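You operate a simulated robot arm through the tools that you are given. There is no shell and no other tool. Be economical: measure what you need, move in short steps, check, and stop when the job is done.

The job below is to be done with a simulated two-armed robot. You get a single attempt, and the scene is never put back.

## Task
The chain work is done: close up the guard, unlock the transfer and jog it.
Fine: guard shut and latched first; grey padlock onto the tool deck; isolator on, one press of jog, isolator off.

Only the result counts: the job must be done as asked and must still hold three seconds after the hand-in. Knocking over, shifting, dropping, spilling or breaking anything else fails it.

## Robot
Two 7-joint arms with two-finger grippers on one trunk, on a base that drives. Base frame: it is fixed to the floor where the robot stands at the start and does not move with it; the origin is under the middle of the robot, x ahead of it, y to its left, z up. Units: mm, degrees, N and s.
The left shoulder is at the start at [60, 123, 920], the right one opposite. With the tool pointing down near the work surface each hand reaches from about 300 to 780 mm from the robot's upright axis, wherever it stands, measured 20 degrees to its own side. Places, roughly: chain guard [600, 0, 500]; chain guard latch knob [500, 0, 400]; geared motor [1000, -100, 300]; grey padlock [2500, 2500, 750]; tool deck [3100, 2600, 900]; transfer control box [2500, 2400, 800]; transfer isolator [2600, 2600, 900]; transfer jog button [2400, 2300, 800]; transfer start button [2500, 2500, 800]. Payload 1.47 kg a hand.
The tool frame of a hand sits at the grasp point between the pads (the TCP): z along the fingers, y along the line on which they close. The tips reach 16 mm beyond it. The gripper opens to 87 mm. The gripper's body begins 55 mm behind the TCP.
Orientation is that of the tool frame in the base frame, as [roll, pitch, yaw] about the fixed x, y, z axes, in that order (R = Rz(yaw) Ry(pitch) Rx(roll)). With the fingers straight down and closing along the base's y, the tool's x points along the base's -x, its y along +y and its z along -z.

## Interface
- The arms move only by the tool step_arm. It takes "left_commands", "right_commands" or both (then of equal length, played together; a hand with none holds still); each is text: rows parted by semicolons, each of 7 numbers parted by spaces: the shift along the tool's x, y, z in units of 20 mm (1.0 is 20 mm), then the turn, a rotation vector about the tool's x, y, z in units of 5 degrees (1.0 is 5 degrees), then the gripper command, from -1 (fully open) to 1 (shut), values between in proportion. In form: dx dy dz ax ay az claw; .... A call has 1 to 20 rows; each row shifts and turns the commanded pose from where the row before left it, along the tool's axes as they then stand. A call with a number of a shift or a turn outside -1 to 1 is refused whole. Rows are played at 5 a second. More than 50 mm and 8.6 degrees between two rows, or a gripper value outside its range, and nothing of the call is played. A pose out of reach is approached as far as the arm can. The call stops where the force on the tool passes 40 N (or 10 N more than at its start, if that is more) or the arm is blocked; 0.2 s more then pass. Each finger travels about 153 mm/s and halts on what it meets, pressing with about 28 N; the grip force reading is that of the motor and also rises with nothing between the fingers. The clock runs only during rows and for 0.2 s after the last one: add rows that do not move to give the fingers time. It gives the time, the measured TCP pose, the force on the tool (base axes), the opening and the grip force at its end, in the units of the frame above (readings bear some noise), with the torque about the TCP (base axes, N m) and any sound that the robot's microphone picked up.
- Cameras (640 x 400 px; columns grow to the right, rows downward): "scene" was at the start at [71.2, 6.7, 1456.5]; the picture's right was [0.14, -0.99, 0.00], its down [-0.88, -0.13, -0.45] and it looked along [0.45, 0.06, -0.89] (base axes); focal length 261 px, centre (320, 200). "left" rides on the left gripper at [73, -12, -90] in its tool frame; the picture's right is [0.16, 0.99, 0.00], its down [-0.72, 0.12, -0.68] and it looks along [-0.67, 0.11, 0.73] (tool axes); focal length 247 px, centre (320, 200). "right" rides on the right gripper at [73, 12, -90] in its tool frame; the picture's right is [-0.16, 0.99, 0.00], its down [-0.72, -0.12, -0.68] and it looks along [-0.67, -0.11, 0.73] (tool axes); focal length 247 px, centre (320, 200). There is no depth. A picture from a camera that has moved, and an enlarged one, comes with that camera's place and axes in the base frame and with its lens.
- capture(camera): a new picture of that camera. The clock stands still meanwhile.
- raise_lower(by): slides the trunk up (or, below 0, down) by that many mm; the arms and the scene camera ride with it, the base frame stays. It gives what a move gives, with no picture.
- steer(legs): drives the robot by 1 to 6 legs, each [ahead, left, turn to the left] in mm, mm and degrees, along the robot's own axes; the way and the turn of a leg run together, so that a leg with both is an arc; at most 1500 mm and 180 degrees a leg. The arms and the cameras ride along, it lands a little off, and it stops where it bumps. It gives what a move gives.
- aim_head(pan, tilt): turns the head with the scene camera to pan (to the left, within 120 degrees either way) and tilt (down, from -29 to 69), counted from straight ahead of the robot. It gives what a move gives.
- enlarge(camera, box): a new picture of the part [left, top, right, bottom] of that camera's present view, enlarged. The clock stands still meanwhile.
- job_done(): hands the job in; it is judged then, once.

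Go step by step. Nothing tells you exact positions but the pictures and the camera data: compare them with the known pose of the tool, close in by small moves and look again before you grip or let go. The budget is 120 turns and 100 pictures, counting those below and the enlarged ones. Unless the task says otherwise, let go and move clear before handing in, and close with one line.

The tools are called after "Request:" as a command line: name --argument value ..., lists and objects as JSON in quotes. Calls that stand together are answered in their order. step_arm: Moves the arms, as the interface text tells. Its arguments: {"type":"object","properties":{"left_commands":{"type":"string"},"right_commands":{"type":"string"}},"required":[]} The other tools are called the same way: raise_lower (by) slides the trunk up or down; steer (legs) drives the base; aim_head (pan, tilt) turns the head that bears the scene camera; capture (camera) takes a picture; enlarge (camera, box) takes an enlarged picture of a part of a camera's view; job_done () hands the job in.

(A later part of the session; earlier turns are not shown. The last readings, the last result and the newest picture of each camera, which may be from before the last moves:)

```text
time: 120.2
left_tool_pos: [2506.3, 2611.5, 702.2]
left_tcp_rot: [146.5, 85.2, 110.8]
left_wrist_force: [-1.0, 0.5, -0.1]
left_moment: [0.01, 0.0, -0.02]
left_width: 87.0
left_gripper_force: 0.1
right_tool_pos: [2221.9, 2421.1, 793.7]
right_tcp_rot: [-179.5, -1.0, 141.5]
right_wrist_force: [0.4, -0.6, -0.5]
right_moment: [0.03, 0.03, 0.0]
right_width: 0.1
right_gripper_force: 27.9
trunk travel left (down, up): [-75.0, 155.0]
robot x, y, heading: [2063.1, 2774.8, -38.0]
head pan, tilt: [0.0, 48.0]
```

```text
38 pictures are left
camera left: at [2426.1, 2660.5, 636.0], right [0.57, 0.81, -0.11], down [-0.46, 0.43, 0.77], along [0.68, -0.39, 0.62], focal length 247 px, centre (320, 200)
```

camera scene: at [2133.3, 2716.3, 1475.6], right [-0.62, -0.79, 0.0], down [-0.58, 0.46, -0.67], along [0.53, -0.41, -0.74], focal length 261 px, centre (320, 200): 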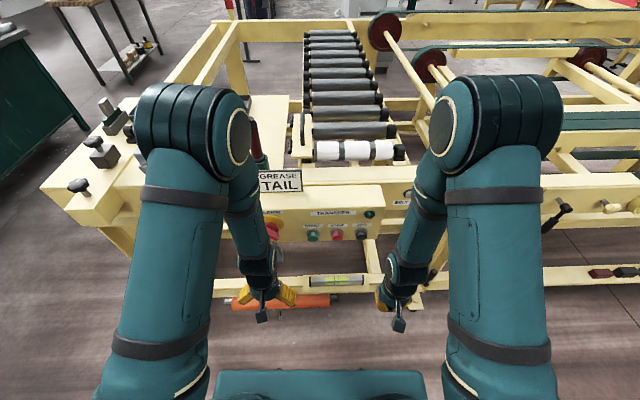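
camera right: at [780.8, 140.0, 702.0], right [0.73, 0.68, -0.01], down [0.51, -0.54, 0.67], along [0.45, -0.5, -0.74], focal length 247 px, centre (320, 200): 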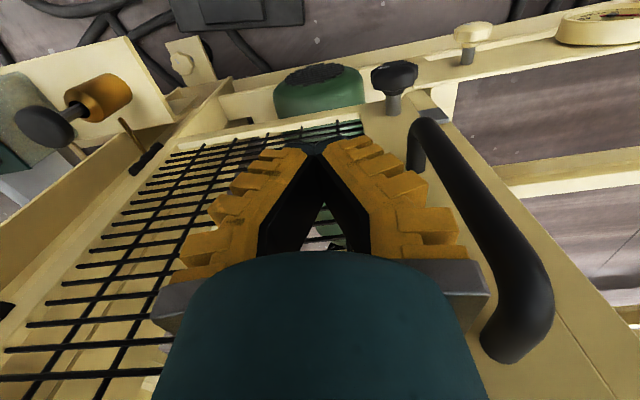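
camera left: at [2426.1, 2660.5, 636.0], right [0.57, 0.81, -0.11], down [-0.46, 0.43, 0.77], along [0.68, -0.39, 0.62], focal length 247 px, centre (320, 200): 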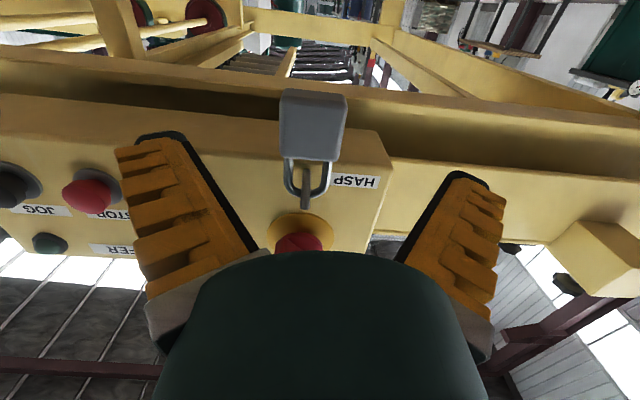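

Request:
step_arm --left_commands "-0.4 -0.3 0 0 0 0 -1;0 0 1 0 0 0 -1;0 0 1 0 0 0 -1;0 0 1 0 0 0 -1"

Request:
capture --camera "left"

```text
time: 121.2
left_tool_pos: [2552.6, 2572.4, 705.7]
left_tcp_rot: [147.0, 85.0, 111.2]
left_wrist_force: [-0.1, 0.3, -0.4]
left_moment: [-0.05, 0.02, 0.02]
left_width: 86.7
left_gripper_force: 0.0
right_tool_pos: [2221.9, 2420.0, 793.2]
right_tcp_rot: [-179.5, -1.0, 141.5]
right_wrist_force: [0.1, -1.2, 0.8]
right_moment: [0.01, 0.0, 0.01]
right_width: 0.1
right_gripper_force: 27.9
trunk travel left (down, up): [-75.0, 155.0]
robot x, y, heading: [2061.4, 2772.4, -38.2]
head pan, tilt: [0.0, 48.0]
```

```text
37 pictures are left
camera left: at [2470.9, 2621.1, 639.6], right [0.57, 0.81, -0.11], down [-0.46, 0.43, 0.77], along [0.68, -0.39, 0.62], focal length 247 px, centre (320, 200)
```

left: 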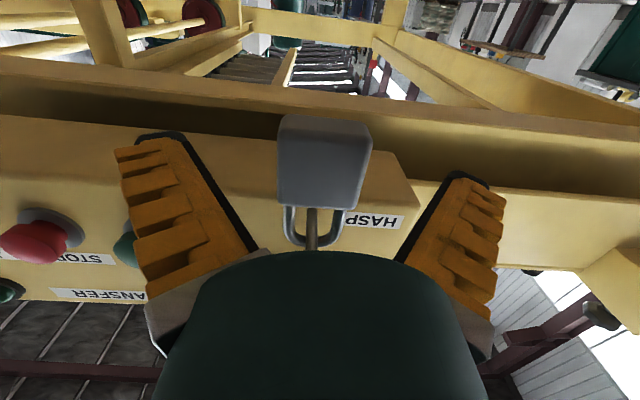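

Request:
step_arm --left_commands "0 0 0.5 0 0 0 -1;0 0 0.5 0 0 0 -1;0 0 0 0 0 0 0;0 0 0 0 0 0 0.5;0 0 0 0 0 0 1;0 0 0 0 0 0 1"

Request:
capture --camera "left"

```text
time: 122.6
left_tool_pos: [2569.4, 2561.2, 704.5]
left_tcp_rot: [146.6, 85.2, 110.8]
left_wrist_force: [0.7, -0.3, 0.2]
left_moment: [0.0, -0.01, 0.0]
left_width: 43.9
left_gripper_force: 27.7
right_tool_pos: [2222.4, 2422.0, 793.8]
right_tcp_rot: [-179.5, -0.9, 141.4]
right_wrist_force: [-0.5, -0.4, 0.2]
right_moment: [-0.01, -0.02, 0.03]
right_width: 0.0
right_gripper_force: 28.1
trunk travel left (down, up): [-75.0, 155.0]
robot x, y, heading: [2068.3, 2773.6, -38.5]
head pan, tilt: [0.0, 48.0]
```

```text
36 pictures are left
camera left: at [2487.1, 2609.0, 638.3], right [0.57, 0.81, -0.11], down [-0.46, 0.43, 0.77], along [0.68, -0.39, 0.62], focal length 247 px, centre (320, 200)
```

left: 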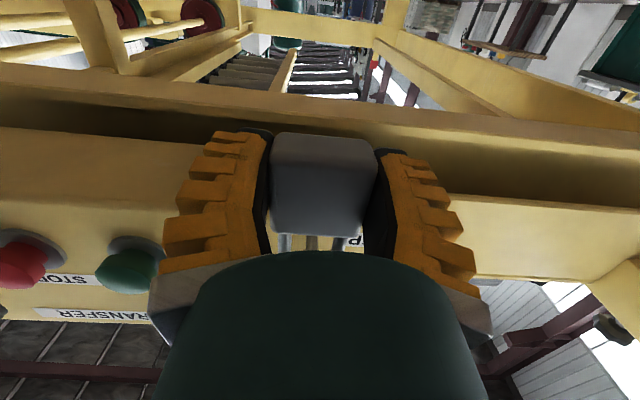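

Padlock gripped. I'll lift it about 14 mm and draw it outward off the peg, rising slightly.

Request:
step_arm --left_commands "-0.35 0 0 0 0 0 1;-0.35 0 0 0 0 0 1;-0.1 0 -0.6 0 0 0 1;-0.1 0 -0.6 0 0 0 1;-0.1 0 -0.6 0 0 0 1;0 0 -0.8 0 0 0 1;0 0 -0.8 0 0 0 1;0 0 -1 0 0 0 1;0 0 -1 0 0 0 1"

Request:
capture --camera "left"

Request:
capture --camera "scene"

```text
time: 124.6
left_tool_pos: [2479.8, 2621.6, 731.0]
left_tcp_rot: [146.3, 85.2, 110.5]
left_wrist_force: [-0.2, -0.2, -0.4]
left_moment: [0.0, 0.0, -0.04]
left_width: 43.6
left_gripper_force: 28.0
right_tool_pos: [2221.6, 2420.6, 795.4]
right_tcp_rot: [-179.4, -0.9, 141.5]
right_wrist_force: [-0.4, 0.1, 0.5]
right_moment: [-0.02, 0.03, 0.04]
right_width: 0.3
right_gripper_force: 27.8
trunk travel left (down, up): [-75.0, 155.0]
robot x, y, heading: [2067.6, 2775.5, -38.1]
head pan, tilt: [0.0, 48.0]
```

```text
35 pictures are left
camera left: at [2398.9, 2670.2, 665.4], right [0.57, 0.81, -0.11], down [-0.46, 0.43, 0.77], along [0.68, -0.39, 0.62], focal length 247 px, centre (320, 200)
```

left: 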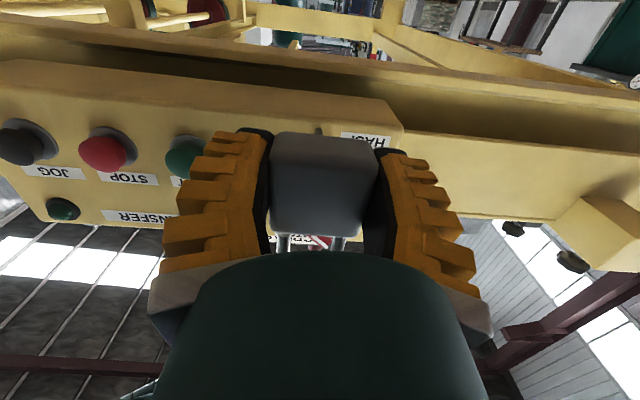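

```text
34 pictures are left
camera scene: at [2133.1, 2716.3, 1475.6], right [-0.62, -0.78, 0.0], down [-0.58, 0.46, -0.67], along [0.53, -0.41, -0.74], focal length 261 px, centre (320, 200)
```

scene: 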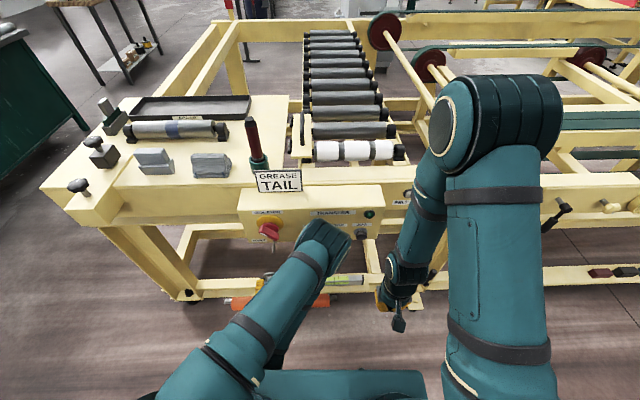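

The padlock is off. Now I'll zoom in on the deck for a free spot.

Request:
enlarge --camera "scene" --box '[40, 80, 320, 255]'

```text
2.29 times, centred on (180, 168) of scene
camera zoom: at [2133.1, 2716.3, 1475.6], right [-0.62, -0.78, 0.0], down [-0.58, 0.46, -0.67], along [0.53, -0.41, -0.74], focal length 597 px, centre (640, 274)
```

zoom: 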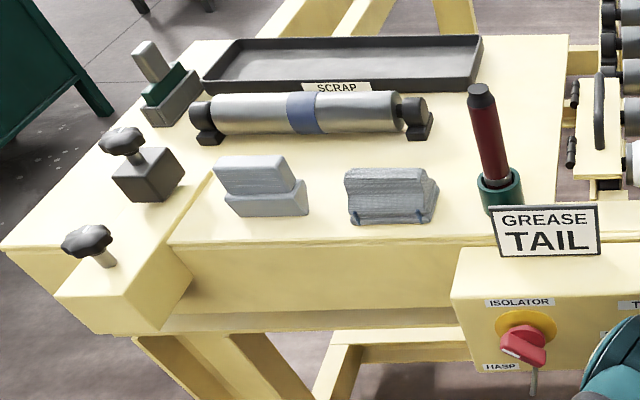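

The deck's front strip between the ribbed block and the grease-gun holder is free. I'll stand the padlock upright there, at about a=673, l=255 in the robot frame (deck z≈920). First I'll level the hand and lift.

Request:
step_arm --left_commands "0 0 0.6 0 -0.8 -0.55 1;-1 0.4 0.5 0 0 0 1;-1 0.4 0.5 0 0 0 1;-1 0.4 0 0 0 0 1;-1 0.4 0 0 0 0 1;-1 0.4 0 0 0 0 1;-1 0.4 0 0 0 0 1;-1 0.4 0 0 0 0 1;-1 0.4 0 0 0 0 1;-1 0.4 0 0 0 0 1;-1 0.4 0 0 0 0 1;-1 0.4 0 0 0 0 1;-1 0.4 0 0 0 0 1;-1 0.4 0 0 0 0 1;-1 0.4 0 0 0 0 1;-1 0.4 0 0 0 0 1"

Request:
capture --camera "scene"

Request:
capture --camera "left"

```text
time: 128.0
left_tool_pos: [2625.4, 2676.9, 998.2]
left_tcp_rot: [-121.9, 89.9, -157.9]
left_wrist_force: [-0.4, -0.4, -2.0]
left_moment: [0.03, 0.01, 0.04]
left_width: 43.3
left_gripper_force: 27.9
left hand out of reach, approached as far as the arm can: row 10, 11, 12, 13, 14, 15, 16
right_tool_pos: [2222.3, 2420.7, 794.6]
right_tcp_rot: [-179.5, -0.9, 141.5]
right_wrist_force: [0.5, -0.3, 0.1]
right_moment: [-0.01, 0.03, -0.02]
right_width: 0.0
right_gripper_force: 27.9
trunk travel left (down, up): [-75.0, 155.0]
robot x, y, heading: [2067.1, 2770.7, -38.3]
head pan, tilt: [0.0, 48.0]
```

```text
32 pictures are left
camera scene: at [2133.2, 2716.5, 1475.6], right [-0.62, -0.78, 0.0], down [-0.58, 0.46, -0.67], along [0.53, -0.41, -0.74], focal length 261 px, centre (320, 200)
```

scene: 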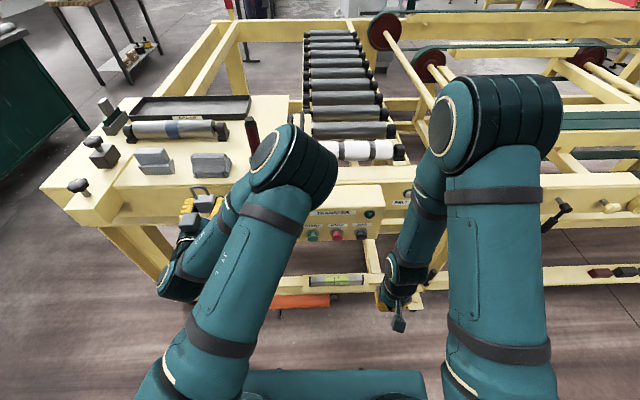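

```text
31 pictures are left
camera left: at [2547.1, 2720.1, 925.9], right [0.58, 0.8, -0.16], down [-0.48, 0.49, 0.72], along [0.66, -0.34, 0.67], focal length 247 px, centre (320, 200)
```

left: 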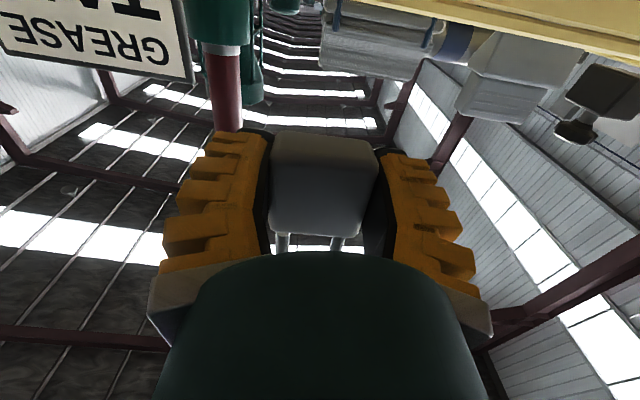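

The hand is level at z≈998. From the left camera the deck edge is at a≈633 and z≈937. The hand camera would foul the control box if I set down right beside it, so I'll aim for the gap between the two blocks, at l≈437.

Request:
step_arm --left_commands "0 0.9 0.4 0 0 0 1;0 0.9 0.4 0 0 0 1;0 0.9 0.4 0 0 0 1;0 0.9 0.4 0 0 0 1;0 0.9 0.4 0 0 0 1;0 0.9 0.4 0 0 0 1;0 0.9 0.4 0 0 0 1;0 0.9 0.4 0 0 0 1;0 0.9 0.4 0 0 0 1"

Request:
capture --camera "left"

Request:
enlarge --camera "scene" --box '[40, 80, 320, 255]'

```text
time: 130.0
left_tool_pos: [2779.6, 2766.5, 997.3]
left_tcp_rot: [-118.8, 89.9, -154.6]
left_wrist_force: [-0.1, 1.1, -0.7]
left_moment: [0.02, -0.01, -0.03]
left_width: 42.8
left_gripper_force: 27.8
right_tool_pos: [2222.4, 2421.2, 794.4]
right_tcp_rot: [-179.4, -0.9, 141.5]
right_wrist_force: [-0.3, 0.0, 0.0]
right_moment: [0.01, -0.02, 0.02]
right_width: 0.0
right_gripper_force: 27.9
trunk travel left (down, up): [-75.0, 155.0]
robot x, y, heading: [2064.4, 2774.7, -38.1]
head pan, tilt: [0.0, 48.0]
```

```text
30 pictures are left
camera left: at [2700.3, 2810.0, 925.8], right [0.58, 0.8, -0.16], down [-0.48, 0.49, 0.72], along [0.66, -0.34, 0.67], focal length 247 px, centre (320, 200)
```

left: 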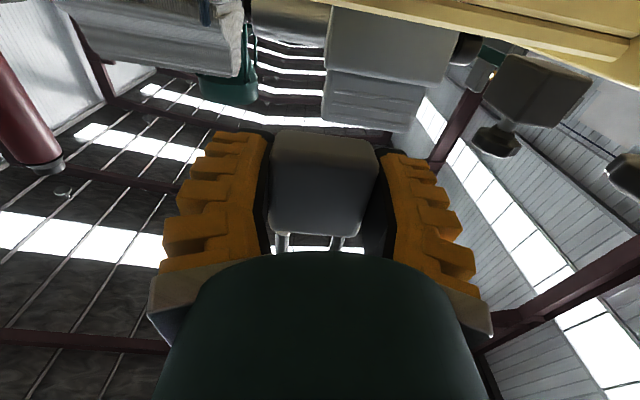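

```text
2.29 times, centred on (180, 168) of scene
camera zoom: at [2133.7, 2716.7, 1475.6], right [-0.62, -0.78, 0.0], down [-0.58, 0.46, -0.67], along [0.52, -0.41, -0.74], focal length 597 px, centre (640, 274)
```

zoom: 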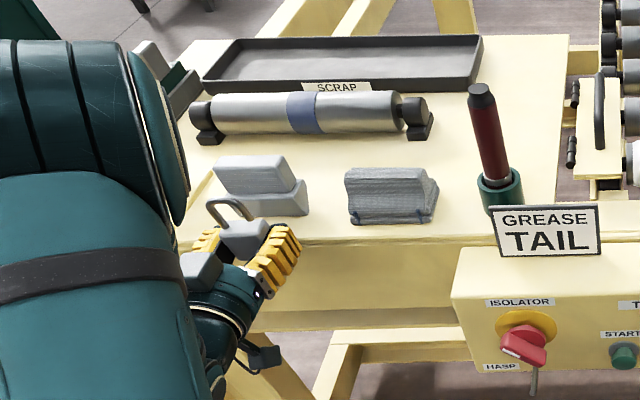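

The gap between the blocks centres at l≈411 and the deck surface is z≈936. I'll shift right 26 mm and move forward 66 mm, then look.

Request:
step_arm --left_commands "0 -0.7 0 0 0 0 1;0 -0.7 0 0 0 0 1;0 0 0.85 0 0 0 1;0 0 0.85 0 0 0 1;0 0 0.85 0 0 0 1;0 0 0.85 0 0 0 1"

Request:
capture --camera "left"

Request:
enlarge --camera "scene" --box '[100, 120, 260, 240]'

```text
time: 131.4
left_tool_pos: [2816.9, 2705.6, 998.7]
left_tcp_rot: [-129.7, 89.9, -165.5]
left_wrist_force: [-0.4, -0.1, -1.6]
left_moment: [0.0, -0.03, -0.02]
left_width: 42.8
left_gripper_force: 28.1
right_tool_pos: [2221.5, 2421.4, 794.4]
right_tcp_rot: [-179.6, -0.8, 141.5]
right_wrist_force: [0.0, -0.1, 0.3]
right_moment: [-0.01, 0.03, -0.01]
right_width: 0.0
right_gripper_force: 28.4
trunk travel left (down, up): [-75.0, 155.0]
robot x, y, heading: [2063.8, 2771.9, -38.3]
head pan, tilt: [0.0, 48.0]
```

```text
28 pictures are left
camera left: at [2737.6, 2748.6, 925.5], right [0.58, 0.8, -0.16], down [-0.48, 0.49, 0.72], along [0.66, -0.34, 0.67], focal length 247 px, centre (320, 200)
```

left: 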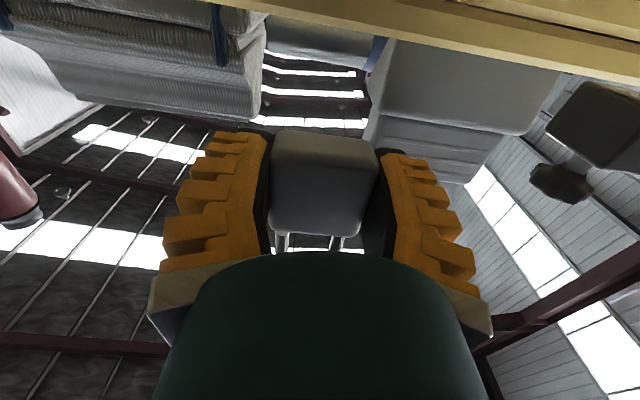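

```text
3.33 times, centred on (180, 180) of scene
camera zoom: at [2133.6, 2716.2, 1475.6], right [-0.62, -0.78, 0.0], down [-0.58, 0.46, -0.67], along [0.52, -0.41, -0.74], focal length 870 px, centre (787, 267)
```

zoom: 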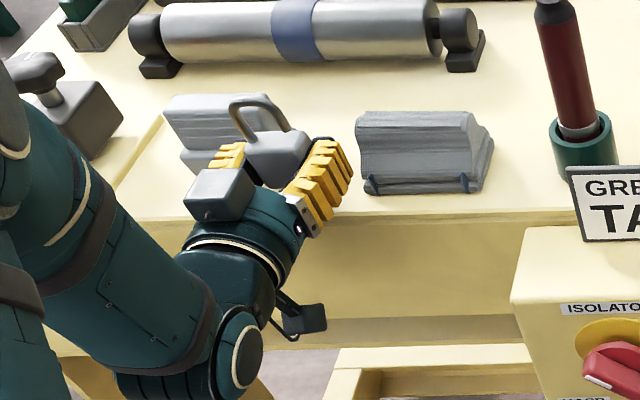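

Centred between the blocks. I'll move forward 19 mm and lower most of the way, then look.

Request:
step_arm --left_commands "0 0 0.5 0 0 0 1;0 0 0.45 0 0 0 1;0.4 0 0 0 0 0 1;0.4 0 0 0 0 0 1;0.4 0 0 0 0 0 1"

Request:
capture --camera "left"

```text
time: 132.6
left_tool_pos: [2833.2, 2693.0, 975.8]
left_tcp_rot: [-7.1, 89.7, -43.0]
left_wrist_force: [0.3, -0.2, 10.3]
left_moment: [-0.35, 0.22, -0.04]
left_width: 42.7
left_gripper_force: 28.4
right_tool_pos: [2220.8, 2422.1, 793.8]
right_tcp_rot: [-179.5, -0.8, 141.4]
right_wrist_force: [-0.7, 0.2, -0.5]
right_moment: [0.02, -0.01, -0.01]
right_width: 0.1
right_gripper_force: 28.3
trunk travel left (down, up): [-75.0, 155.0]
robot x, y, heading: [2062.8, 2773.4, -38.3]
head pan, tilt: [0.0, 48.0]
```

```text
26 pictures are left
camera left: at [2753.8, 2736.1, 902.7], right [0.58, 0.8, -0.16], down [-0.49, 0.5, 0.72], along [0.65, -0.34, 0.68], focal length 247 px, centre (320, 200)
```

left: 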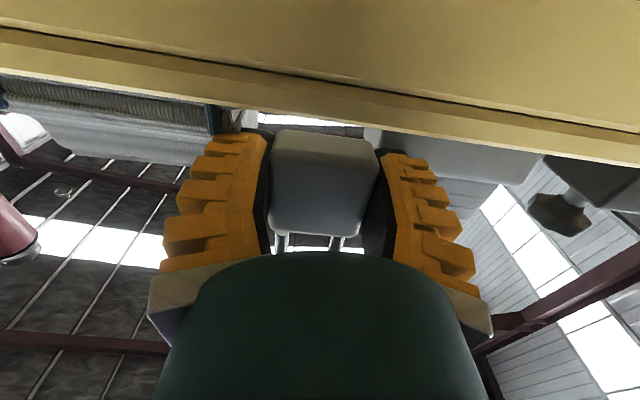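

The right finger touched the base of the ribbed block, since the deck edge is at a≈637 and that block's base at ≈669. The left block sits further back (≈685), so I'll lift, shift 25 mm left in front of it, move 5 mm in and lower gently.

Request:
step_arm --left_commands "-0.5 0 0 0 0 0 1;0 0.65 0 0 0 0 1;0 0.6 0.25 0 0 0 1;0.5 0 0 0 0 0 1;0.15 0 0 0 0 0 1;0.15 0 0 0 0 0 1"

Request:
enlarge --camera "scene" --box '[100, 120, 260, 240]'

```text
time: 134.0
left_tool_pos: [2851.0, 2711.1, 966.3]
left_tcp_rot: [-126.7, 89.9, -162.6]
left_wrist_force: [-0.5, 0.5, -1.0]
left_moment: [-0.03, -0.01, 0.0]
left_width: 42.8
left_gripper_force: 28.4
right_tool_pos: [2221.9, 2421.5, 794.4]
right_tcp_rot: [-179.5, -0.8, 141.5]
right_wrist_force: [0.2, 0.0, -0.2]
right_moment: [0.02, 0.0, 0.03]
right_width: 0.0
right_gripper_force: 28.3
trunk travel left (down, up): [-75.0, 155.0]
robot x, y, heading: [2063.0, 2776.1, -38.3]
head pan, tilt: [0.0, 48.0]
```

```text
3.33 times, centred on (180, 180) of scene
camera zoom: at [2133.4, 2716.3, 1475.6], right [-0.62, -0.78, 0.0], down [-0.58, 0.46, -0.67], along [0.52, -0.41, -0.74], focal length 870 px, centre (787, 267)
```

zoom: 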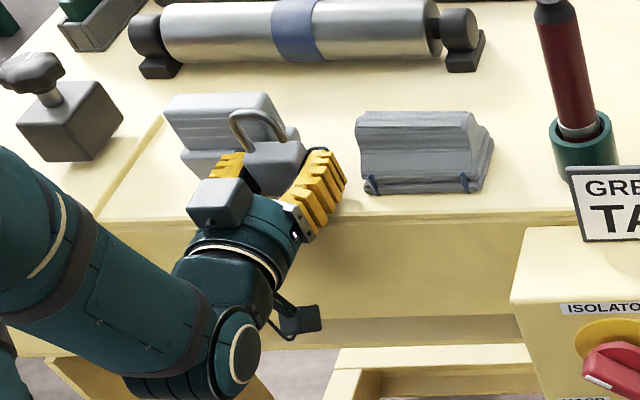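

Clear now. I'll lower the last few millimetres.

Request:
step_arm --left_commands "0.1 0 0 0 0 0 1;0.1 0 0 0 0 0 1;0 0 0 0 0 0 1"

```text
time: 134.8
left_tool_pos: [2851.2, 2709.5, 963.3]
left_tcp_rot: [-114.8, 89.9, -150.6]
left_wrist_force: [-0.2, 0.1, -0.9]
left_moment: [0.01, -0.02, 0.04]
left_width: 42.8
left_gripper_force: 28.1
right_tool_pos: [2221.1, 2422.2, 794.9]
right_tcp_rot: [-179.5, -0.9, 141.5]
right_wrist_force: [0.1, -0.5, -0.4]
right_moment: [0.02, 0.0, -0.01]
right_width: 0.0
right_gripper_force: 27.9
trunk travel left (down, up): [-75.0, 155.0]
robot x, y, heading: [2062.8, 2771.3, -38.1]
head pan, tilt: [0.0, 48.0]
```

Request:
step_arm --left_commands "0.1 0 0 0 0 0 1;0.1 0 0 0 0 0 1;0 0 0 0 0 0 1"

Request:
capture --camera "left"

```text
time: 135.6
left_tool_pos: [2851.7, 2710.0, 958.5]
left_tcp_rot: [-120.1, 89.9, -156.0]
left_wrist_force: [0.6, 0.4, -1.0]
left_moment: [0.05, 0.02, 0.03]
left_width: 42.7
left_gripper_force: 28.1
right_tool_pos: [2221.8, 2420.9, 793.2]
right_tcp_rot: [-179.5, -0.9, 141.5]
right_wrist_force: [0.1, 1.3, -0.1]
right_moment: [0.0, 0.0, 0.03]
right_width: 0.0
right_gripper_force: 28.4
trunk travel left (down, up): [-75.0, 155.0]
robot x, y, heading: [2067.5, 2774.4, -38.2]
head pan, tilt: [0.0, 48.0]
```

```text
24 pictures are left
camera left: at [2772.0, 2753.2, 886.4], right [0.58, 0.8, -0.16], down [-0.48, 0.49, 0.72], along [0.66, -0.34, 0.67], focal length 247 px, centre (320, 200)
```

left: 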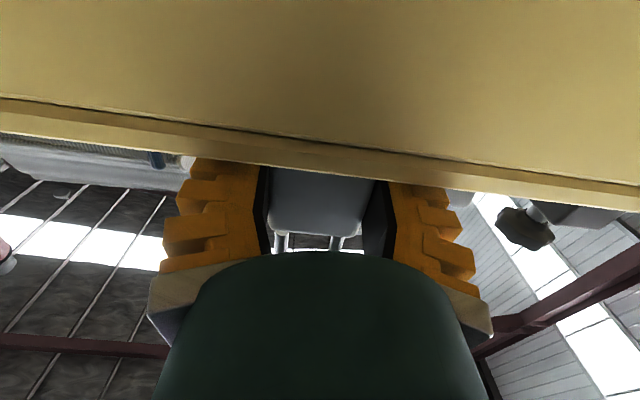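

Request:
step_arm --left_commands "0.08 0 0 0 0 0 1;0.08 0 0 0 0 0 1;0 0 0 0 0 0 1"

```text
time: 136.4
left_tool_pos: [2851.9, 2710.2, 957.3]
left_tcp_rot: [-2.2, 89.8, -38.1]
left_wrist_force: [0.8, -0.2, 9.5]
left_moment: [0.26, -0.1, -0.05]
left_width: 42.8
left_gripper_force: 28.1
right_tool_pos: [2221.8, 2421.6, 793.3]
right_tcp_rot: [-179.6, -0.7, 141.5]
right_wrist_force: [-0.9, 0.3, 0.2]
right_moment: [0.0, 0.01, -0.01]
right_width: 0.0
right_gripper_force: 28.6
trunk travel left (down, up): [-75.0, 155.0]
robot x, y, heading: [2065.3, 2775.7, -38.5]
head pan, tilt: [0.0, 48.0]
```

Light contact (about 9 N) with the deck. I'll open the fingers a little to release and look.

Request:
step_arm --left_commands "0 0 0 0 0 0 -0.05;0 0 0 0 0 0 -0.12;0 0 0 0 0 0 -0.2;0 0 0 0 0 0 -0.3;0 0 0 0 0 0 -0.3;0 0 0 0 0 0 -0.3"

Request:
capture --camera "left"

Request:
enlarge --camera "scene" --box '[100, 120, 260, 240]'

```text
time: 137.8
left_tool_pos: [2851.5, 2711.3, 955.4]
left_tcp_rot: [-112.8, 89.9, -148.9]
left_wrist_force: [-0.3, 1.0, 0.2]
left_moment: [0.02, -0.01, -0.03]
left_width: 61.7
left_gripper_force: 3.3
right_tool_pos: [2221.1, 2421.5, 794.2]
right_tcp_rot: [-179.4, -1.0, 141.5]
right_wrist_force: [1.4, -0.2, 0.8]
right_moment: [-0.01, -0.02, -0.01]
right_width: 0.0
right_gripper_force: 27.8
trunk travel left (down, up): [-75.0, 155.0]
robot x, y, heading: [2060.7, 2776.1, -38.6]
head pan, tilt: [0.0, 48.0]
```

```text
23 pictures are left
camera left: at [2772.3, 2753.5, 883.6], right [0.58, 0.8, -0.16], down [-0.48, 0.49, 0.72], along [0.66, -0.34, 0.67], focal length 247 px, centre (320, 200)
```

left: 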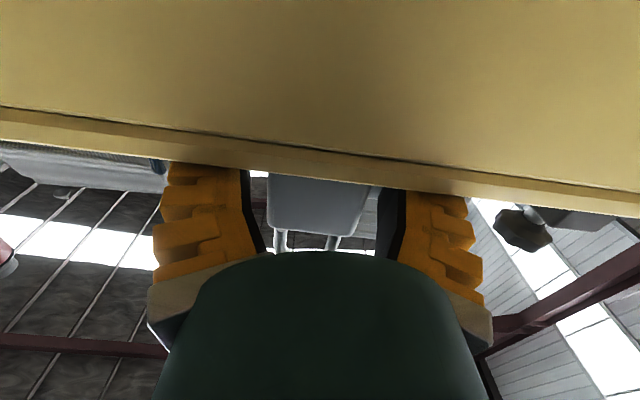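

```text
3.33 times, centred on (180, 180) of scene
camera zoom: at [2133.3, 2716.3, 1475.6], right [-0.62, -0.78, 0.0], down [-0.58, 0.46, -0.67], along [0.53, -0.41, -0.74], focal length 870 px, centre (787, 267)
```

zoom: 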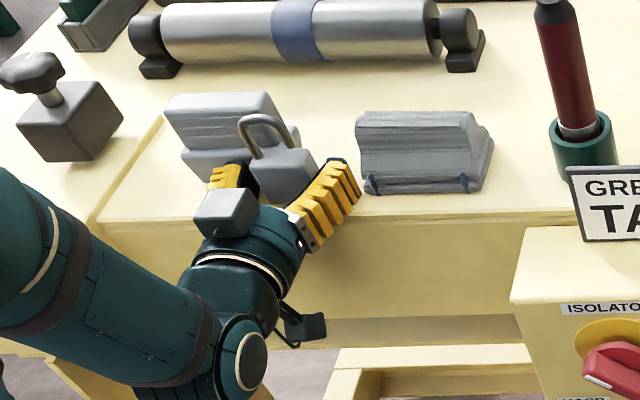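

The padlock stands by itself on the deck. I'll withdraw straight back.

Request:
step_arm --left_commands "-0.1 0 0 0 0 0 -0.35;0 0 -0.5 0 0 0 -0.35;0 0 -0.7 0 0 0 -0.35;0 0 -0.8 0 0 0 -0.35;0 0 -1 0 0 0 -0.35;0 0 -1 0 0 0 -0.35;0 0 -1 0 0 0 -0.35"

Request:
enlarge --camera "scene" --box '[80, 120, 360, 300]'

```text
time: 139.4
left_tool_pos: [2771.5, 2769.7, 958.6]
left_tcp_rot: [-100.4, 89.9, -136.2]
left_wrist_force: [-0.4, 0.5, -0.7]
left_moment: [-0.01, -0.03, -0.04]
left_width: 63.5
left_gripper_force: 3.4
right_tool_pos: [2220.9, 2421.4, 793.8]
right_tcp_rot: [-179.5, -0.8, 141.4]
right_wrist_force: [0.7, 0.3, 0.3]
right_moment: [0.0, 0.03, 0.02]
right_width: 0.1
right_gripper_force: 27.6
trunk travel left (down, up): [-75.0, 155.0]
robot x, y, heading: [2065.0, 2775.1, -38.1]
head pan, tilt: [0.0, 48.0]
```

```text
2.22 times, centred on (220, 210) of scene
camera zoom: at [2133.0, 2716.6, 1475.7], right [-0.62, -0.78, 0.0], down [-0.58, 0.46, -0.67], along [0.53, -0.42, -0.74], focal length 580 px, centre (542, 178)
```

zoom: 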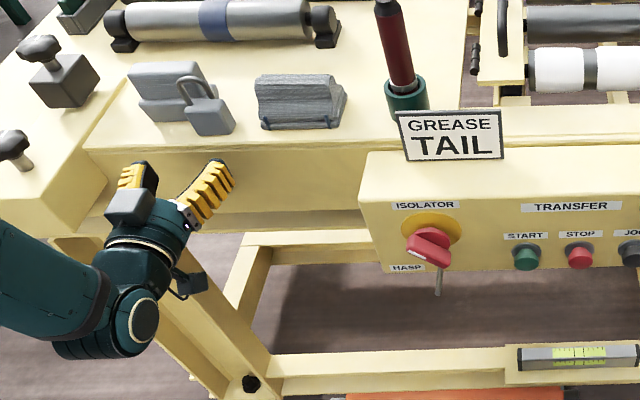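

The padlock is safely on the deck. Next is the isolator: its lever points up-left at 45°. I'll bring the left hand back and in front of it, then roll to match.

Request:
step_arm --left_commands "0 0 -1 0 0 0 -0.35;0 0 -1 0 0 0 -0.35;0 0 -1 0 0 0 -0.35;0 0 -1 0 0 0 -0.35;0 0 -1 0 0 0 -0.35;0 0 -1 0 0 0 -0.35;0.35 -1 0 0 0 0 -0.35;0.35 -1 0 0 0 0 -0.35;0.35 -1 0 0 0 0 -0.35;0.35 -1 0 0 0 0 -0.35;0.35 -1 0 0 0 0 -0.35;0.35 -1 0 0 0 0 -0.35;0.35 -1 0 0 0 0 -0.35;0.35 -1 0 0 0 0 -0.35;0.35 -1 0 0 0 0 -0.35;0.35 -1 0 0 0 0 -0.35;0.35 -1 0 0 0 0 -0.35;0.35 -1 0 0 0 0 -0.35;0.35 -1 0 0 0 0 -0.35;0.35 -1 0 0 0 0 -0.35"

Request:
step_arm --left_commands "0 0 0 0 0 -1 -0.35;0 0 0 0 0 -1 -0.35;0 0 0 0 0 -1 -0.35;0 0 0 0 0 -1 -0.35;0 0 0 0 0 -1 -0.35;0 0 0 0 0 -1 -0.35;0 0 0 0 0 -1 -0.35;0 0 0 0 0 -1 -0.35;0 0 0 0 0 -1 -0.35"

Request:
capture --camera "left"

```text
time: 143.6
left_tool_pos: [2511.9, 2609.4, 859.7]
left_tcp_rot: [-118.6, 89.9, -154.4]
left_wrist_force: [-0.4, -0.4, 0.7]
left_moment: [-0.01, 0.0, -0.01]
left_width: 63.5
left_gripper_force: 4.0
left hand out of reach, approached as far as the arm can: row 15
right_tool_pos: [2221.6, 2421.7, 794.0]
right_tcp_rot: [-179.4, -0.9, 141.5]
right_wrist_force: [-0.1, -0.1, -0.1]
right_moment: [-0.02, 0.0, -0.02]
right_width: 0.0
right_gripper_force: 28.1
trunk travel left (down, up): [-75.0, 155.0]
robot x, y, heading: [2065.5, 2773.1, -38.2]
head pan, tilt: [0.0, 48.0]
```

```text
time: 145.6
left_tool_pos: [2512.7, 2612.3, 858.7]
left_tcp_rot: [-90.0, 44.8, -125.8]
left_wrist_force: [0.9, -0.5, -0.8]
left_moment: [-0.03, 0.01, -0.03]
left_width: 63.4
left_gripper_force: 3.2
right_tool_pos: [2221.9, 2421.2, 794.2]
right_tcp_rot: [-179.5, -1.0, 141.4]
right_wrist_force: [-0.5, 0.1, 0.0]
right_moment: [-0.01, -0.02, -0.03]
right_width: 0.1
right_gripper_force: 27.6
trunk travel left (down, up): [-75.0, 155.0]
robot x, y, heading: [2063.3, 2772.7, -38.3]
head pan, tilt: [0.0, 48.0]
```

```text
20 pictures are left
camera left: at [2404.7, 2615.4, 816.0], right [0.34, 0.47, -0.81], down [-0.2, 0.88, 0.43], along [0.92, 0.02, 0.4], focal length 247 px, centre (320, 200)
```

left: 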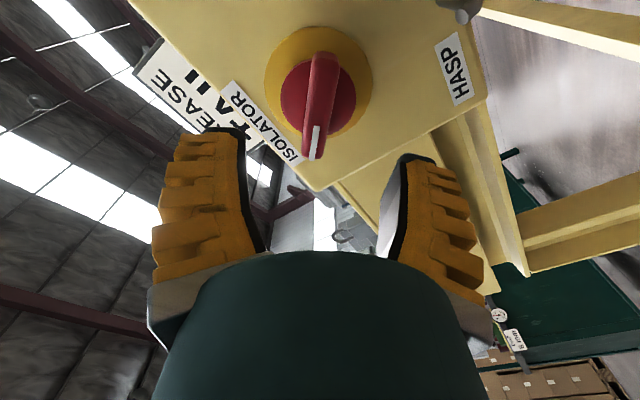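

The roll matches the lever. I'll nudge to centre and advance 45 mm, then recheck.

Request:
step_arm --left_commands "0.25 -0.05 0.75 0 0 0 -0.35;0 0 0.75 0 0 0 -0.35;0 0 0.75 0 0 0 -0.35"

Request:
capture --camera "left"

```text
time: 146.4
left_tool_pos: [2544.6, 2583.4, 854.4]
left_tcp_rot: [-90.1, 44.9, -125.9]
left_wrist_force: [-0.5, -0.7, 0.6]
left_moment: [0.01, 0.02, -0.01]
left_width: 63.4
left_gripper_force: 3.0
right_tool_pos: [2221.8, 2420.6, 795.1]
right_tcp_rot: [-179.5, -0.8, 141.4]
right_wrist_force: [0.0, -0.1, -0.9]
right_moment: [0.01, 0.01, 0.01]
right_width: 0.0
right_gripper_force: 27.9
trunk travel left (down, up): [-75.0, 155.0]
robot x, y, heading: [2066.7, 2772.2, -38.1]
head pan, tilt: [0.0, 48.0]
```

```text
19 pictures are left
camera left: at [2438.0, 2586.6, 811.6], right [0.34, 0.47, -0.81], down [-0.2, 0.88, 0.43], along [0.92, 0.02, 0.4], focal length 247 px, centre (320, 200)
```

left: 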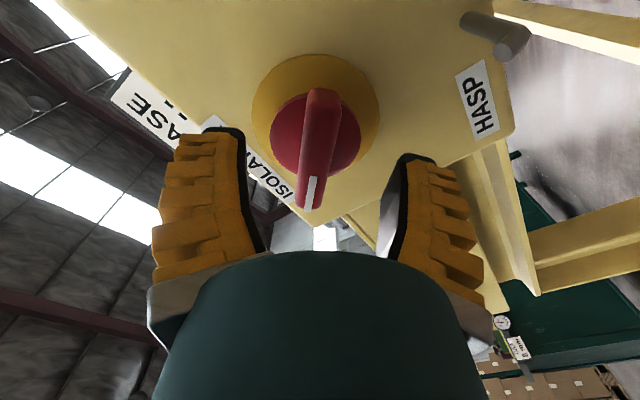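

The triangulated dial plate is about 69 mm ahead and on axis. I'll advance 38 mm and close on the lever.

Request:
step_arm --left_commands "0 0 0.95 0 0 0 -0.35;0 0 0.95 0 0 0 -0.35;0 0 0 0 0 0 0.2;0 0 0 0 0 0 0.6;0 0 0 0 0 0 1;0 0 0 0 0 0 1"

Request:
capture --camera "left"

```text
time: 147.8
left_tool_pos: [2576.7, 2556.0, 855.0]
left_tcp_rot: [-89.7, 44.9, -125.8]
left_wrist_force: [16.8, -20.2, 11.5]
left_moment: [0.02, 0.05, 0.2]
left_width: 8.1
left_gripper_force: 30.2
right_tool_pos: [2222.1, 2419.9, 793.5]
right_tcp_rot: [-179.4, -1.1, 141.4]
right_wrist_force: [-0.6, -0.2, 0.5]
right_moment: [0.0, 0.02, -0.04]
right_width: 0.3
right_gripper_force: 28.2
trunk travel left (down, up): [-75.0, 155.0]
robot x, y, heading: [2065.8, 2772.5, -38.3]
head pan, tilt: [0.0, 48.0]
```

```text
18 pictures are left
camera left: at [2470.4, 2561.2, 813.3], right [0.35, 0.47, -0.81], down [-0.2, 0.88, 0.43], along [0.92, 0.02, 0.4], focal length 247 px, centre (320, 200)
```

left: 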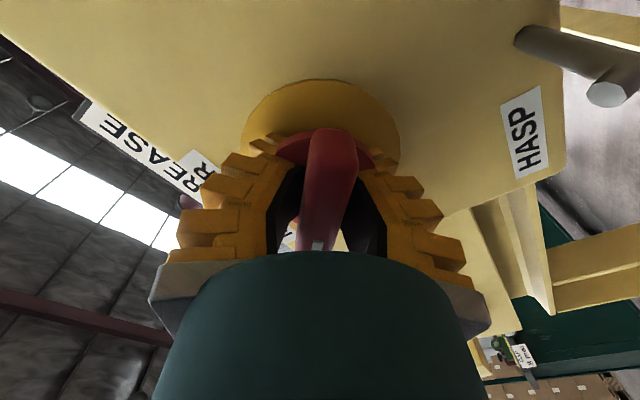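

The fingers closed on the lever's narrower root. I'll ease forward 3 mm and try a small clockwise turn.

Request:
step_arm --left_commands "0 0 0.15 0 0 0 1;0 0 0 0 0 0.6 1;0 0 0 0 0 0.6 1;0 0 0 0 0 0.6 1;0 0 0 0 0 0.6 1;0 0 0 0 0 0 1"

Request:
capture --camera "left"

```text
time: 149.2
left_tool_pos: [2578.5, 2556.5, 856.7]
left_tcp_rot: [-89.7, 56.9, -125.6]
left_wrist_force: [17.4, -18.8, 29.1]
left_moment: [0.15, 0.3, 0.11]
left_width: 8.1
left_gripper_force: 30.5
right_tool_pos: [2221.4, 2420.5, 793.7]
right_tcp_rot: [-179.4, -1.0, 141.5]
right_wrist_force: [0.5, -0.5, -0.4]
right_moment: [0.03, 0.0, 0.0]
right_width: 0.2
right_gripper_force: 27.6
trunk travel left (down, up): [-75.0, 155.0]
robot x, y, heading: [2063.9, 2775.1, -38.3]
head pan, tilt: [0.0, 48.0]
```

```text
17 pictures are left
camera left: at [2477.6, 2568.4, 802.0], right [0.44, 0.6, -0.67], down [-0.26, 0.8, 0.54], along [0.86, -0.06, 0.51], focal length 247 px, centre (320, 200)
```

left: 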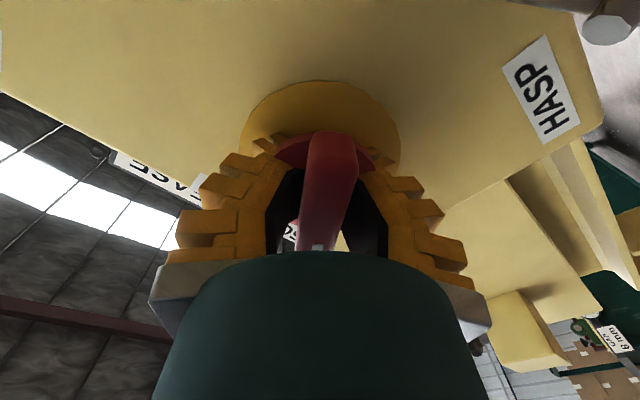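

The lever turns along with the hand. I'll relieve the upward and forward load and continue.

Request:
step_arm --left_commands "-0.2 -0.13 0.2 0 0 0 1;0 0 0 0 0 0.6 1;0 0 0 0 0 0.6 1;0 0 0 0 0 0.6 1;0 0 0 0 0 0.6 1;0 0 0 0 0 0.6 1;0 0 0 0 0 0 1"

```text
time: 150.8
left_tool_pos: [2580.4, 2555.5, 858.1]
left_tcp_rot: [-91.7, 72.0, -127.6]
left_wrist_force: [-29.3, 6.2, -34.0]
left_moment: [-0.17, -0.41, 0.25]
left_width: 6.9
left_gripper_force: 30.3
right_tool_pos: [2221.4, 2419.8, 794.5]
right_tcp_rot: [-179.5, -0.9, 141.5]
right_wrist_force: [0.1, -0.9, 0.1]
right_moment: [0.03, -0.01, -0.02]
right_width: 0.0
right_gripper_force: 28.0
trunk travel left (down, up): [-75.0, 155.0]
robot x, y, heading: [2064.6, 2774.3, -38.5]
head pan, tilt: [0.0, 48.0]
```

Request:
step_arm --left_commands "0.12 -0.05 -0.12 0 0 0 1;0 0 0 0 0 0 1"

Request:
capture --camera "left"

```text
time: 151.4
left_tool_pos: [2580.6, 2555.1, 858.4]
left_tcp_rot: [-90.1, 72.0, -125.8]
left_wrist_force: [-11.1, 3.5, -21.7]
left_moment: [0.06, 0.03, 0.01]
left_width: 6.5
left_gripper_force: 29.9
right_tool_pos: [2223.6, 2421.4, 794.3]
right_tcp_rot: [-179.6, -0.9, 141.5]
right_wrist_force: [0.0, 0.0, 0.3]
right_moment: [0.02, 0.01, 0.01]
right_width: 0.3
right_gripper_force: 28.0
trunk travel left (down, up): [-75.0, 155.0]
robot x, y, heading: [2065.2, 2775.1, -38.3]
head pan, tilt: [0.0, 48.0]
```

```text
16 pictures are left
camera left: at [2487.9, 2580.2, 793.2], right [0.52, 0.72, -0.46], down [-0.36, 0.67, 0.65], along [0.78, -0.18, 0.6], focal length 247 px, centre (320, 200)
```

left: 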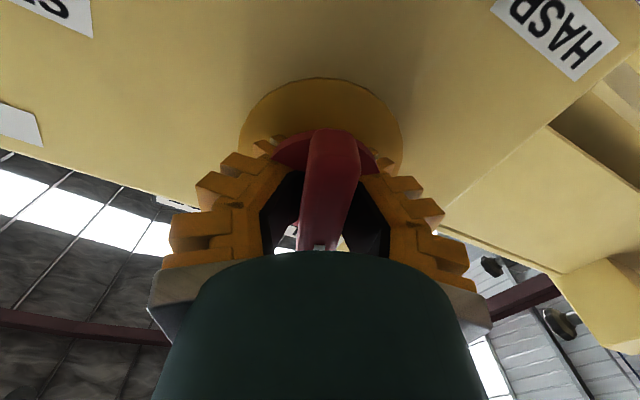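

Still following with low torque. Continuing in small steps.

Request:
step_arm --left_commands "0.08 0 -0.06 0 0 0.6 1;0 0 0 0 0 0.6 1;0 0 0 0 0 0.6 1;0 0 0 0 0 0.6 1;0 0 0 0 0 0.6 1;0 0 0 0 0 0.6 1;0 0 0 0 0 0 1"

```text
time: 153.0
left_tool_pos: [2578.8, 2556.1, 858.9]
left_tcp_rot: [-0.3, 89.7, -36.2]
left_wrist_force: [16.8, -8.8, 22.8]
left_moment: [0.21, 0.16, -0.12]
left_width: 5.9
left_gripper_force: 29.7
right_tool_pos: [2221.9, 2421.1, 793.6]
right_tcp_rot: [-179.5, -0.9, 141.5]
right_wrist_force: [-0.3, -1.1, -0.5]
right_moment: [0.02, 0.01, 0.01]
right_width: 0.1
right_gripper_force: 28.0
trunk travel left (down, up): [-75.0, 155.0]
robot x, y, heading: [2066.1, 2774.9, -38.3]
head pan, tilt: [0.0, 48.0]
```

Request:
step_arm --left_commands "-0.07 0 0.06 0 0 0.6 1;0 0 0 0 0 0.6 1;0 0 0 0 0 0.6 1;0 0 0 0 0 0.6 1;0 0 0 0 0 0.6 1;0 0 0 0 0 0.6 1;0 0 0 0 0 0 1"

Request:
capture --camera "left"

```text
time: 154.6
left_tool_pos: [2578.2, 2553.3, 857.7]
left_tcp_rot: [90.3, 72.0, 54.4]
left_wrist_force: [6.5, -7.5, 10.8]
left_moment: [0.03, 0.04, 0.0]
left_width: 5.9
left_gripper_force: 30.0
right_tool_pos: [2221.8, 2421.6, 793.9]
right_tcp_rot: [-179.5, -0.9, 141.5]
right_wrist_force: [0.0, 0.5, 0.5]
right_moment: [0.0, -0.03, 0.01]
right_width: 0.0
right_gripper_force: 27.8
trunk travel left (down, up): [-75.0, 155.0]
robot x, y, heading: [2062.7, 2775.7, -38.3]
head pan, tilt: [0.0, 48.0]
```

```text
15 pictures are left
camera left: at [2512.4, 2615.6, 786.0], right [0.58, 0.8, 0.16], down [-0.62, 0.31, 0.73], along [0.53, -0.52, 0.67], focal length 247 px, centre (320, 200)
```

left: 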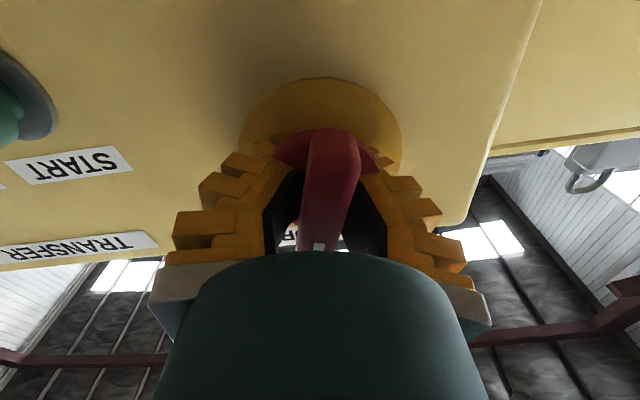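

Request:
step_arm --left_commands "-0.03 0 0.03 0 0 0.6 1;0 0 0 0 0 0.6 1;0 0 0 0 0 0.6 1;0 0 0 0 0 0.6 1;0 0 0 0 0 0.6 1;0 0 0 0 0 0.6 1;0 0 0 0 0 0.6 1;0 0 0 0 0 0.6 1;0 0 0 0 0 0 1"

```text
time: 156.6
left_tool_pos: [2578.5, 2552.0, 858.4]
left_tcp_rot: [90.4, 47.9, 54.4]
left_wrist_force: [-12.3, -13.5, -12.8]
left_moment: [-0.16, -0.28, -0.11]
left_width: 6.2
left_gripper_force: 30.1
right_tool_pos: [2220.9, 2421.0, 793.0]
right_tcp_rot: [-179.5, -0.9, 141.5]
right_wrist_force: [-0.7, -0.7, -0.1]
right_moment: [0.03, -0.02, 0.0]
right_width: 0.0
right_gripper_force: 27.7
trunk travel left (down, up): [-75.0, 155.0]
robot x, y, heading: [2066.0, 2771.6, -38.5]
head pan, tilt: [0.0, 48.0]
```

Request:
step_arm --left_commands "0 -0.08 0 0 0 0.6 1;0 0 0 0 0 0.6 1;0 0 0 0 0 0.6 1;0 0 0 0 0 0.6 1;0 0 0 0 0 0 1"

Request:
capture --camera "left"

Request:
enlarge --camera "scene" --box '[200, 170, 400, 290]'

```text
time: 157.8
left_tool_pos: [2578.3, 2552.3, 858.0]
left_tcp_rot: [89.9, 35.9, 53.9]
left_wrist_force: [-13.9, -18.4, -1.1]
left_moment: [-1.35, 0.82, 0.04]
left_width: 8.3
left_gripper_force: 29.8
right_tool_pos: [2220.6, 2419.8, 794.6]
right_tcp_rot: [-179.6, -0.9, 141.5]
right_wrist_force: [-0.7, -0.8, 0.3]
right_moment: [0.02, -0.02, -0.02]
right_width: 0.0
right_gripper_force: 28.2
trunk travel left (down, up): [-75.0, 155.0]
robot x, y, heading: [2061.8, 2771.1, -38.6]
head pan, tilt: [0.0, 48.0]
```

```text
14 pictures are left
camera left: at [2535.8, 2646.8, 806.2], right [0.42, 0.57, 0.71], down [-0.86, -0.02, 0.52], along [0.31, -0.82, 0.48], focal length 247 px, centre (320, 200)
```

left: 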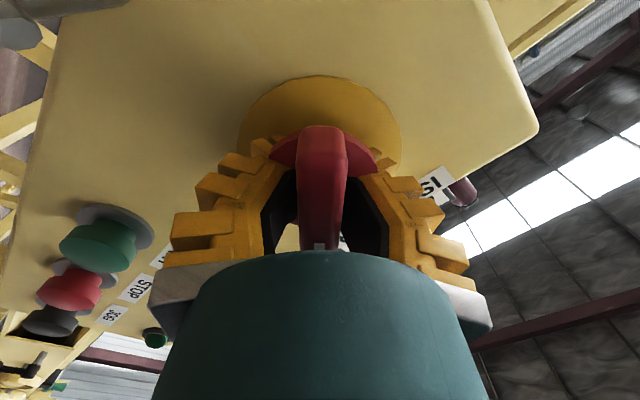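

```text
3.20 times, centred on (300, 230) of scene
camera zoom: at [2132.0, 2714.4, 1475.7], right [-0.62, -0.78, 0.0], down [-0.58, 0.46, -0.67], along [0.53, -0.41, -0.74], focal length 835 px, centre (384, 104)
```

zoom: 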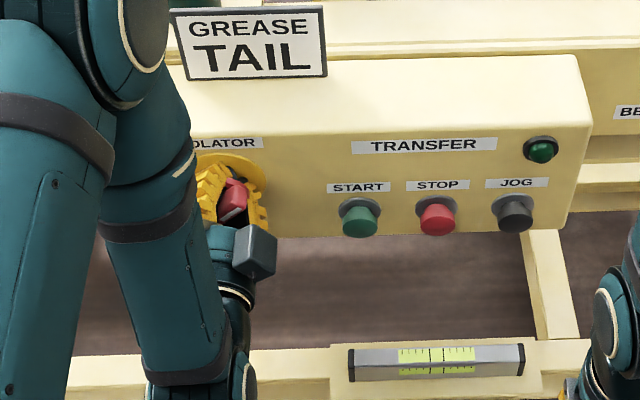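

The torque rose at about 90°, so the lever is at its stop: isolator on. The left hand can stay on the lever while the right hand presses JOG. I'll bring the right hand horizontal.

Request:
step_arm --right_commands "-1 0 0 0 0 0 1;-1 0 0 0 0 0 1;-1 0 0 0 -1 0 1;0 0 0 0 -1 0 1;0 0 0 0 -1 0 1;0 0 0 0 -1 0 1;0 0 0 0 -1 0 1;0 0 0 0 -1 0 1;0 0 0 0 -1 0 1;0 0 0 0 -1 0 1;0 0 0 0 -1 0 1;0 0 0 0 -1 0 1;0 0 0 0 -1 0 1;0 0 0 0 -1 0 1;0 0 0 0 -1 0 1;0 0 0 0 -1 0 1;0 0 0 0 -1 0 1;0 0 0 0 -1 0 1;0 0 0 0 -1 0 1;0 0 0 0 -1 0 1"

Request:
capture --camera "right"

```text
time: 162.0
left_tool_pos: [2577.8, 2552.1, 858.3]
left_tcp_rot: [90.0, 36.0, 54.0]
left_wrist_force: [-11.7, -24.0, 6.0]
left_moment: [-0.45, 0.39, 0.2]
left_width: 8.7
left_gripper_force: 30.1
right_tool_pos: [2281.4, 2370.8, 781.2]
right_tcp_rot: [-147.0, 89.1, 174.5]
right_wrist_force: [0.0, 0.6, 0.5]
right_moment: [0.0, 0.01, 0.04]
right_width: 0.1
right_gripper_force: 28.1
right hand out of reach, approached as far as the arm can: row 9, 10, 11
trunk travel left (down, up): [-75.0, 155.0]
robot x, y, heading: [2065.2, 2771.5, -38.4]
head pan, tilt: [0.0, 48.0]
```

```text
12 pictures are left
camera right: at [2218.6, 2435.6, 710.4], right [0.62, 0.77, 0.15], down [-0.59, 0.33, 0.73], along [0.52, -0.54, 0.66], focal length 247 px, centre (320, 200)
```

right: 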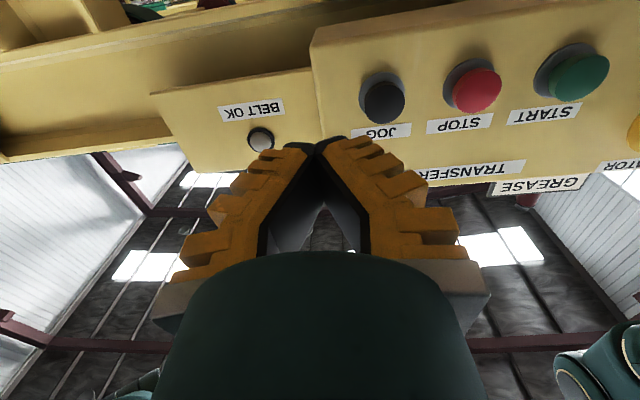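

JOG triangulates to a≈553, l≈-125, z≈799. I'll line up the closed right fingers about 30 mm in front.

Request:
step_arm --right_commands "-0.45 0.95 0 0 0 0 1;-0.45 0.95 0 0 0 0 1;0 0.93 0 0 0 0 1;0 0 1 0 0 0 1;0 0 1 0 0 0 1;0 0 1 0 0 0 1;0 0 1 0 0 0 1"

Request:
capture --camera "right"

Request:
enlarge --camera "scene" --box '[280, 190, 440, 310]'

```text
time: 163.6
left_tool_pos: [2577.5, 2551.9, 858.1]
left_tcp_rot: [90.0, 35.9, 54.1]
left_wrist_force: [-10.8, -22.4, 4.4]
left_moment: [-0.64, 0.28, -0.1]
left_width: 8.7
left_gripper_force: 30.5
right_tool_pos: [2380.9, 2366.6, 798.7]
right_tcp_rot: [-153.6, 89.0, 167.9]
right_wrist_force: [-0.5, -0.4, -0.7]
right_moment: [0.01, 0.01, 0.0]
right_width: 0.0
right_gripper_force: 28.5
trunk travel left (down, up): [-75.0, 155.0]
robot x, y, heading: [2060.4, 2775.2, -38.4]
head pan, tilt: [0.0, 48.0]
```

```text
11 pictures are left
camera right: at [2316.3, 2431.0, 726.8], right [0.62, 0.77, 0.15], down [-0.59, 0.33, 0.74], along [0.52, -0.54, 0.66], focal length 247 px, centre (320, 200)
```

right: 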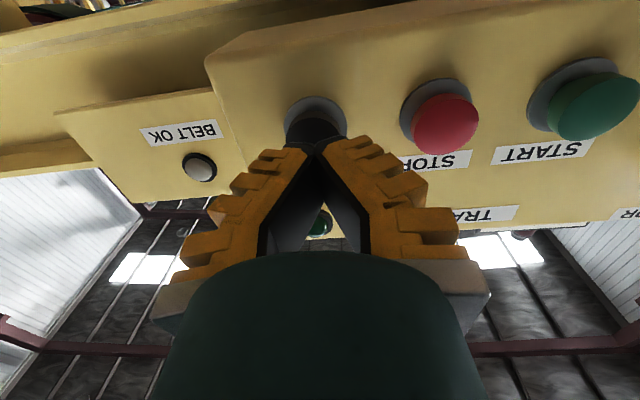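

```text
3.33 times, centred on (360, 250) of scene
camera zoom: at [2131.9, 2714.2, 1475.6], right [-0.62, -0.78, 0.0], down [-0.58, 0.46, -0.67], along [0.53, -0.41, -0.74], focal length 870 px, centre (187, 33)
```

zoom: 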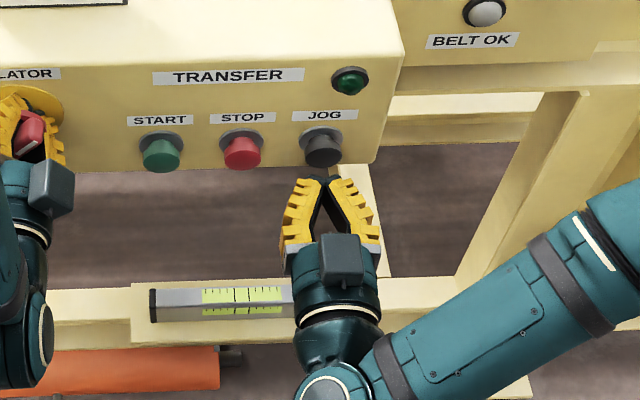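

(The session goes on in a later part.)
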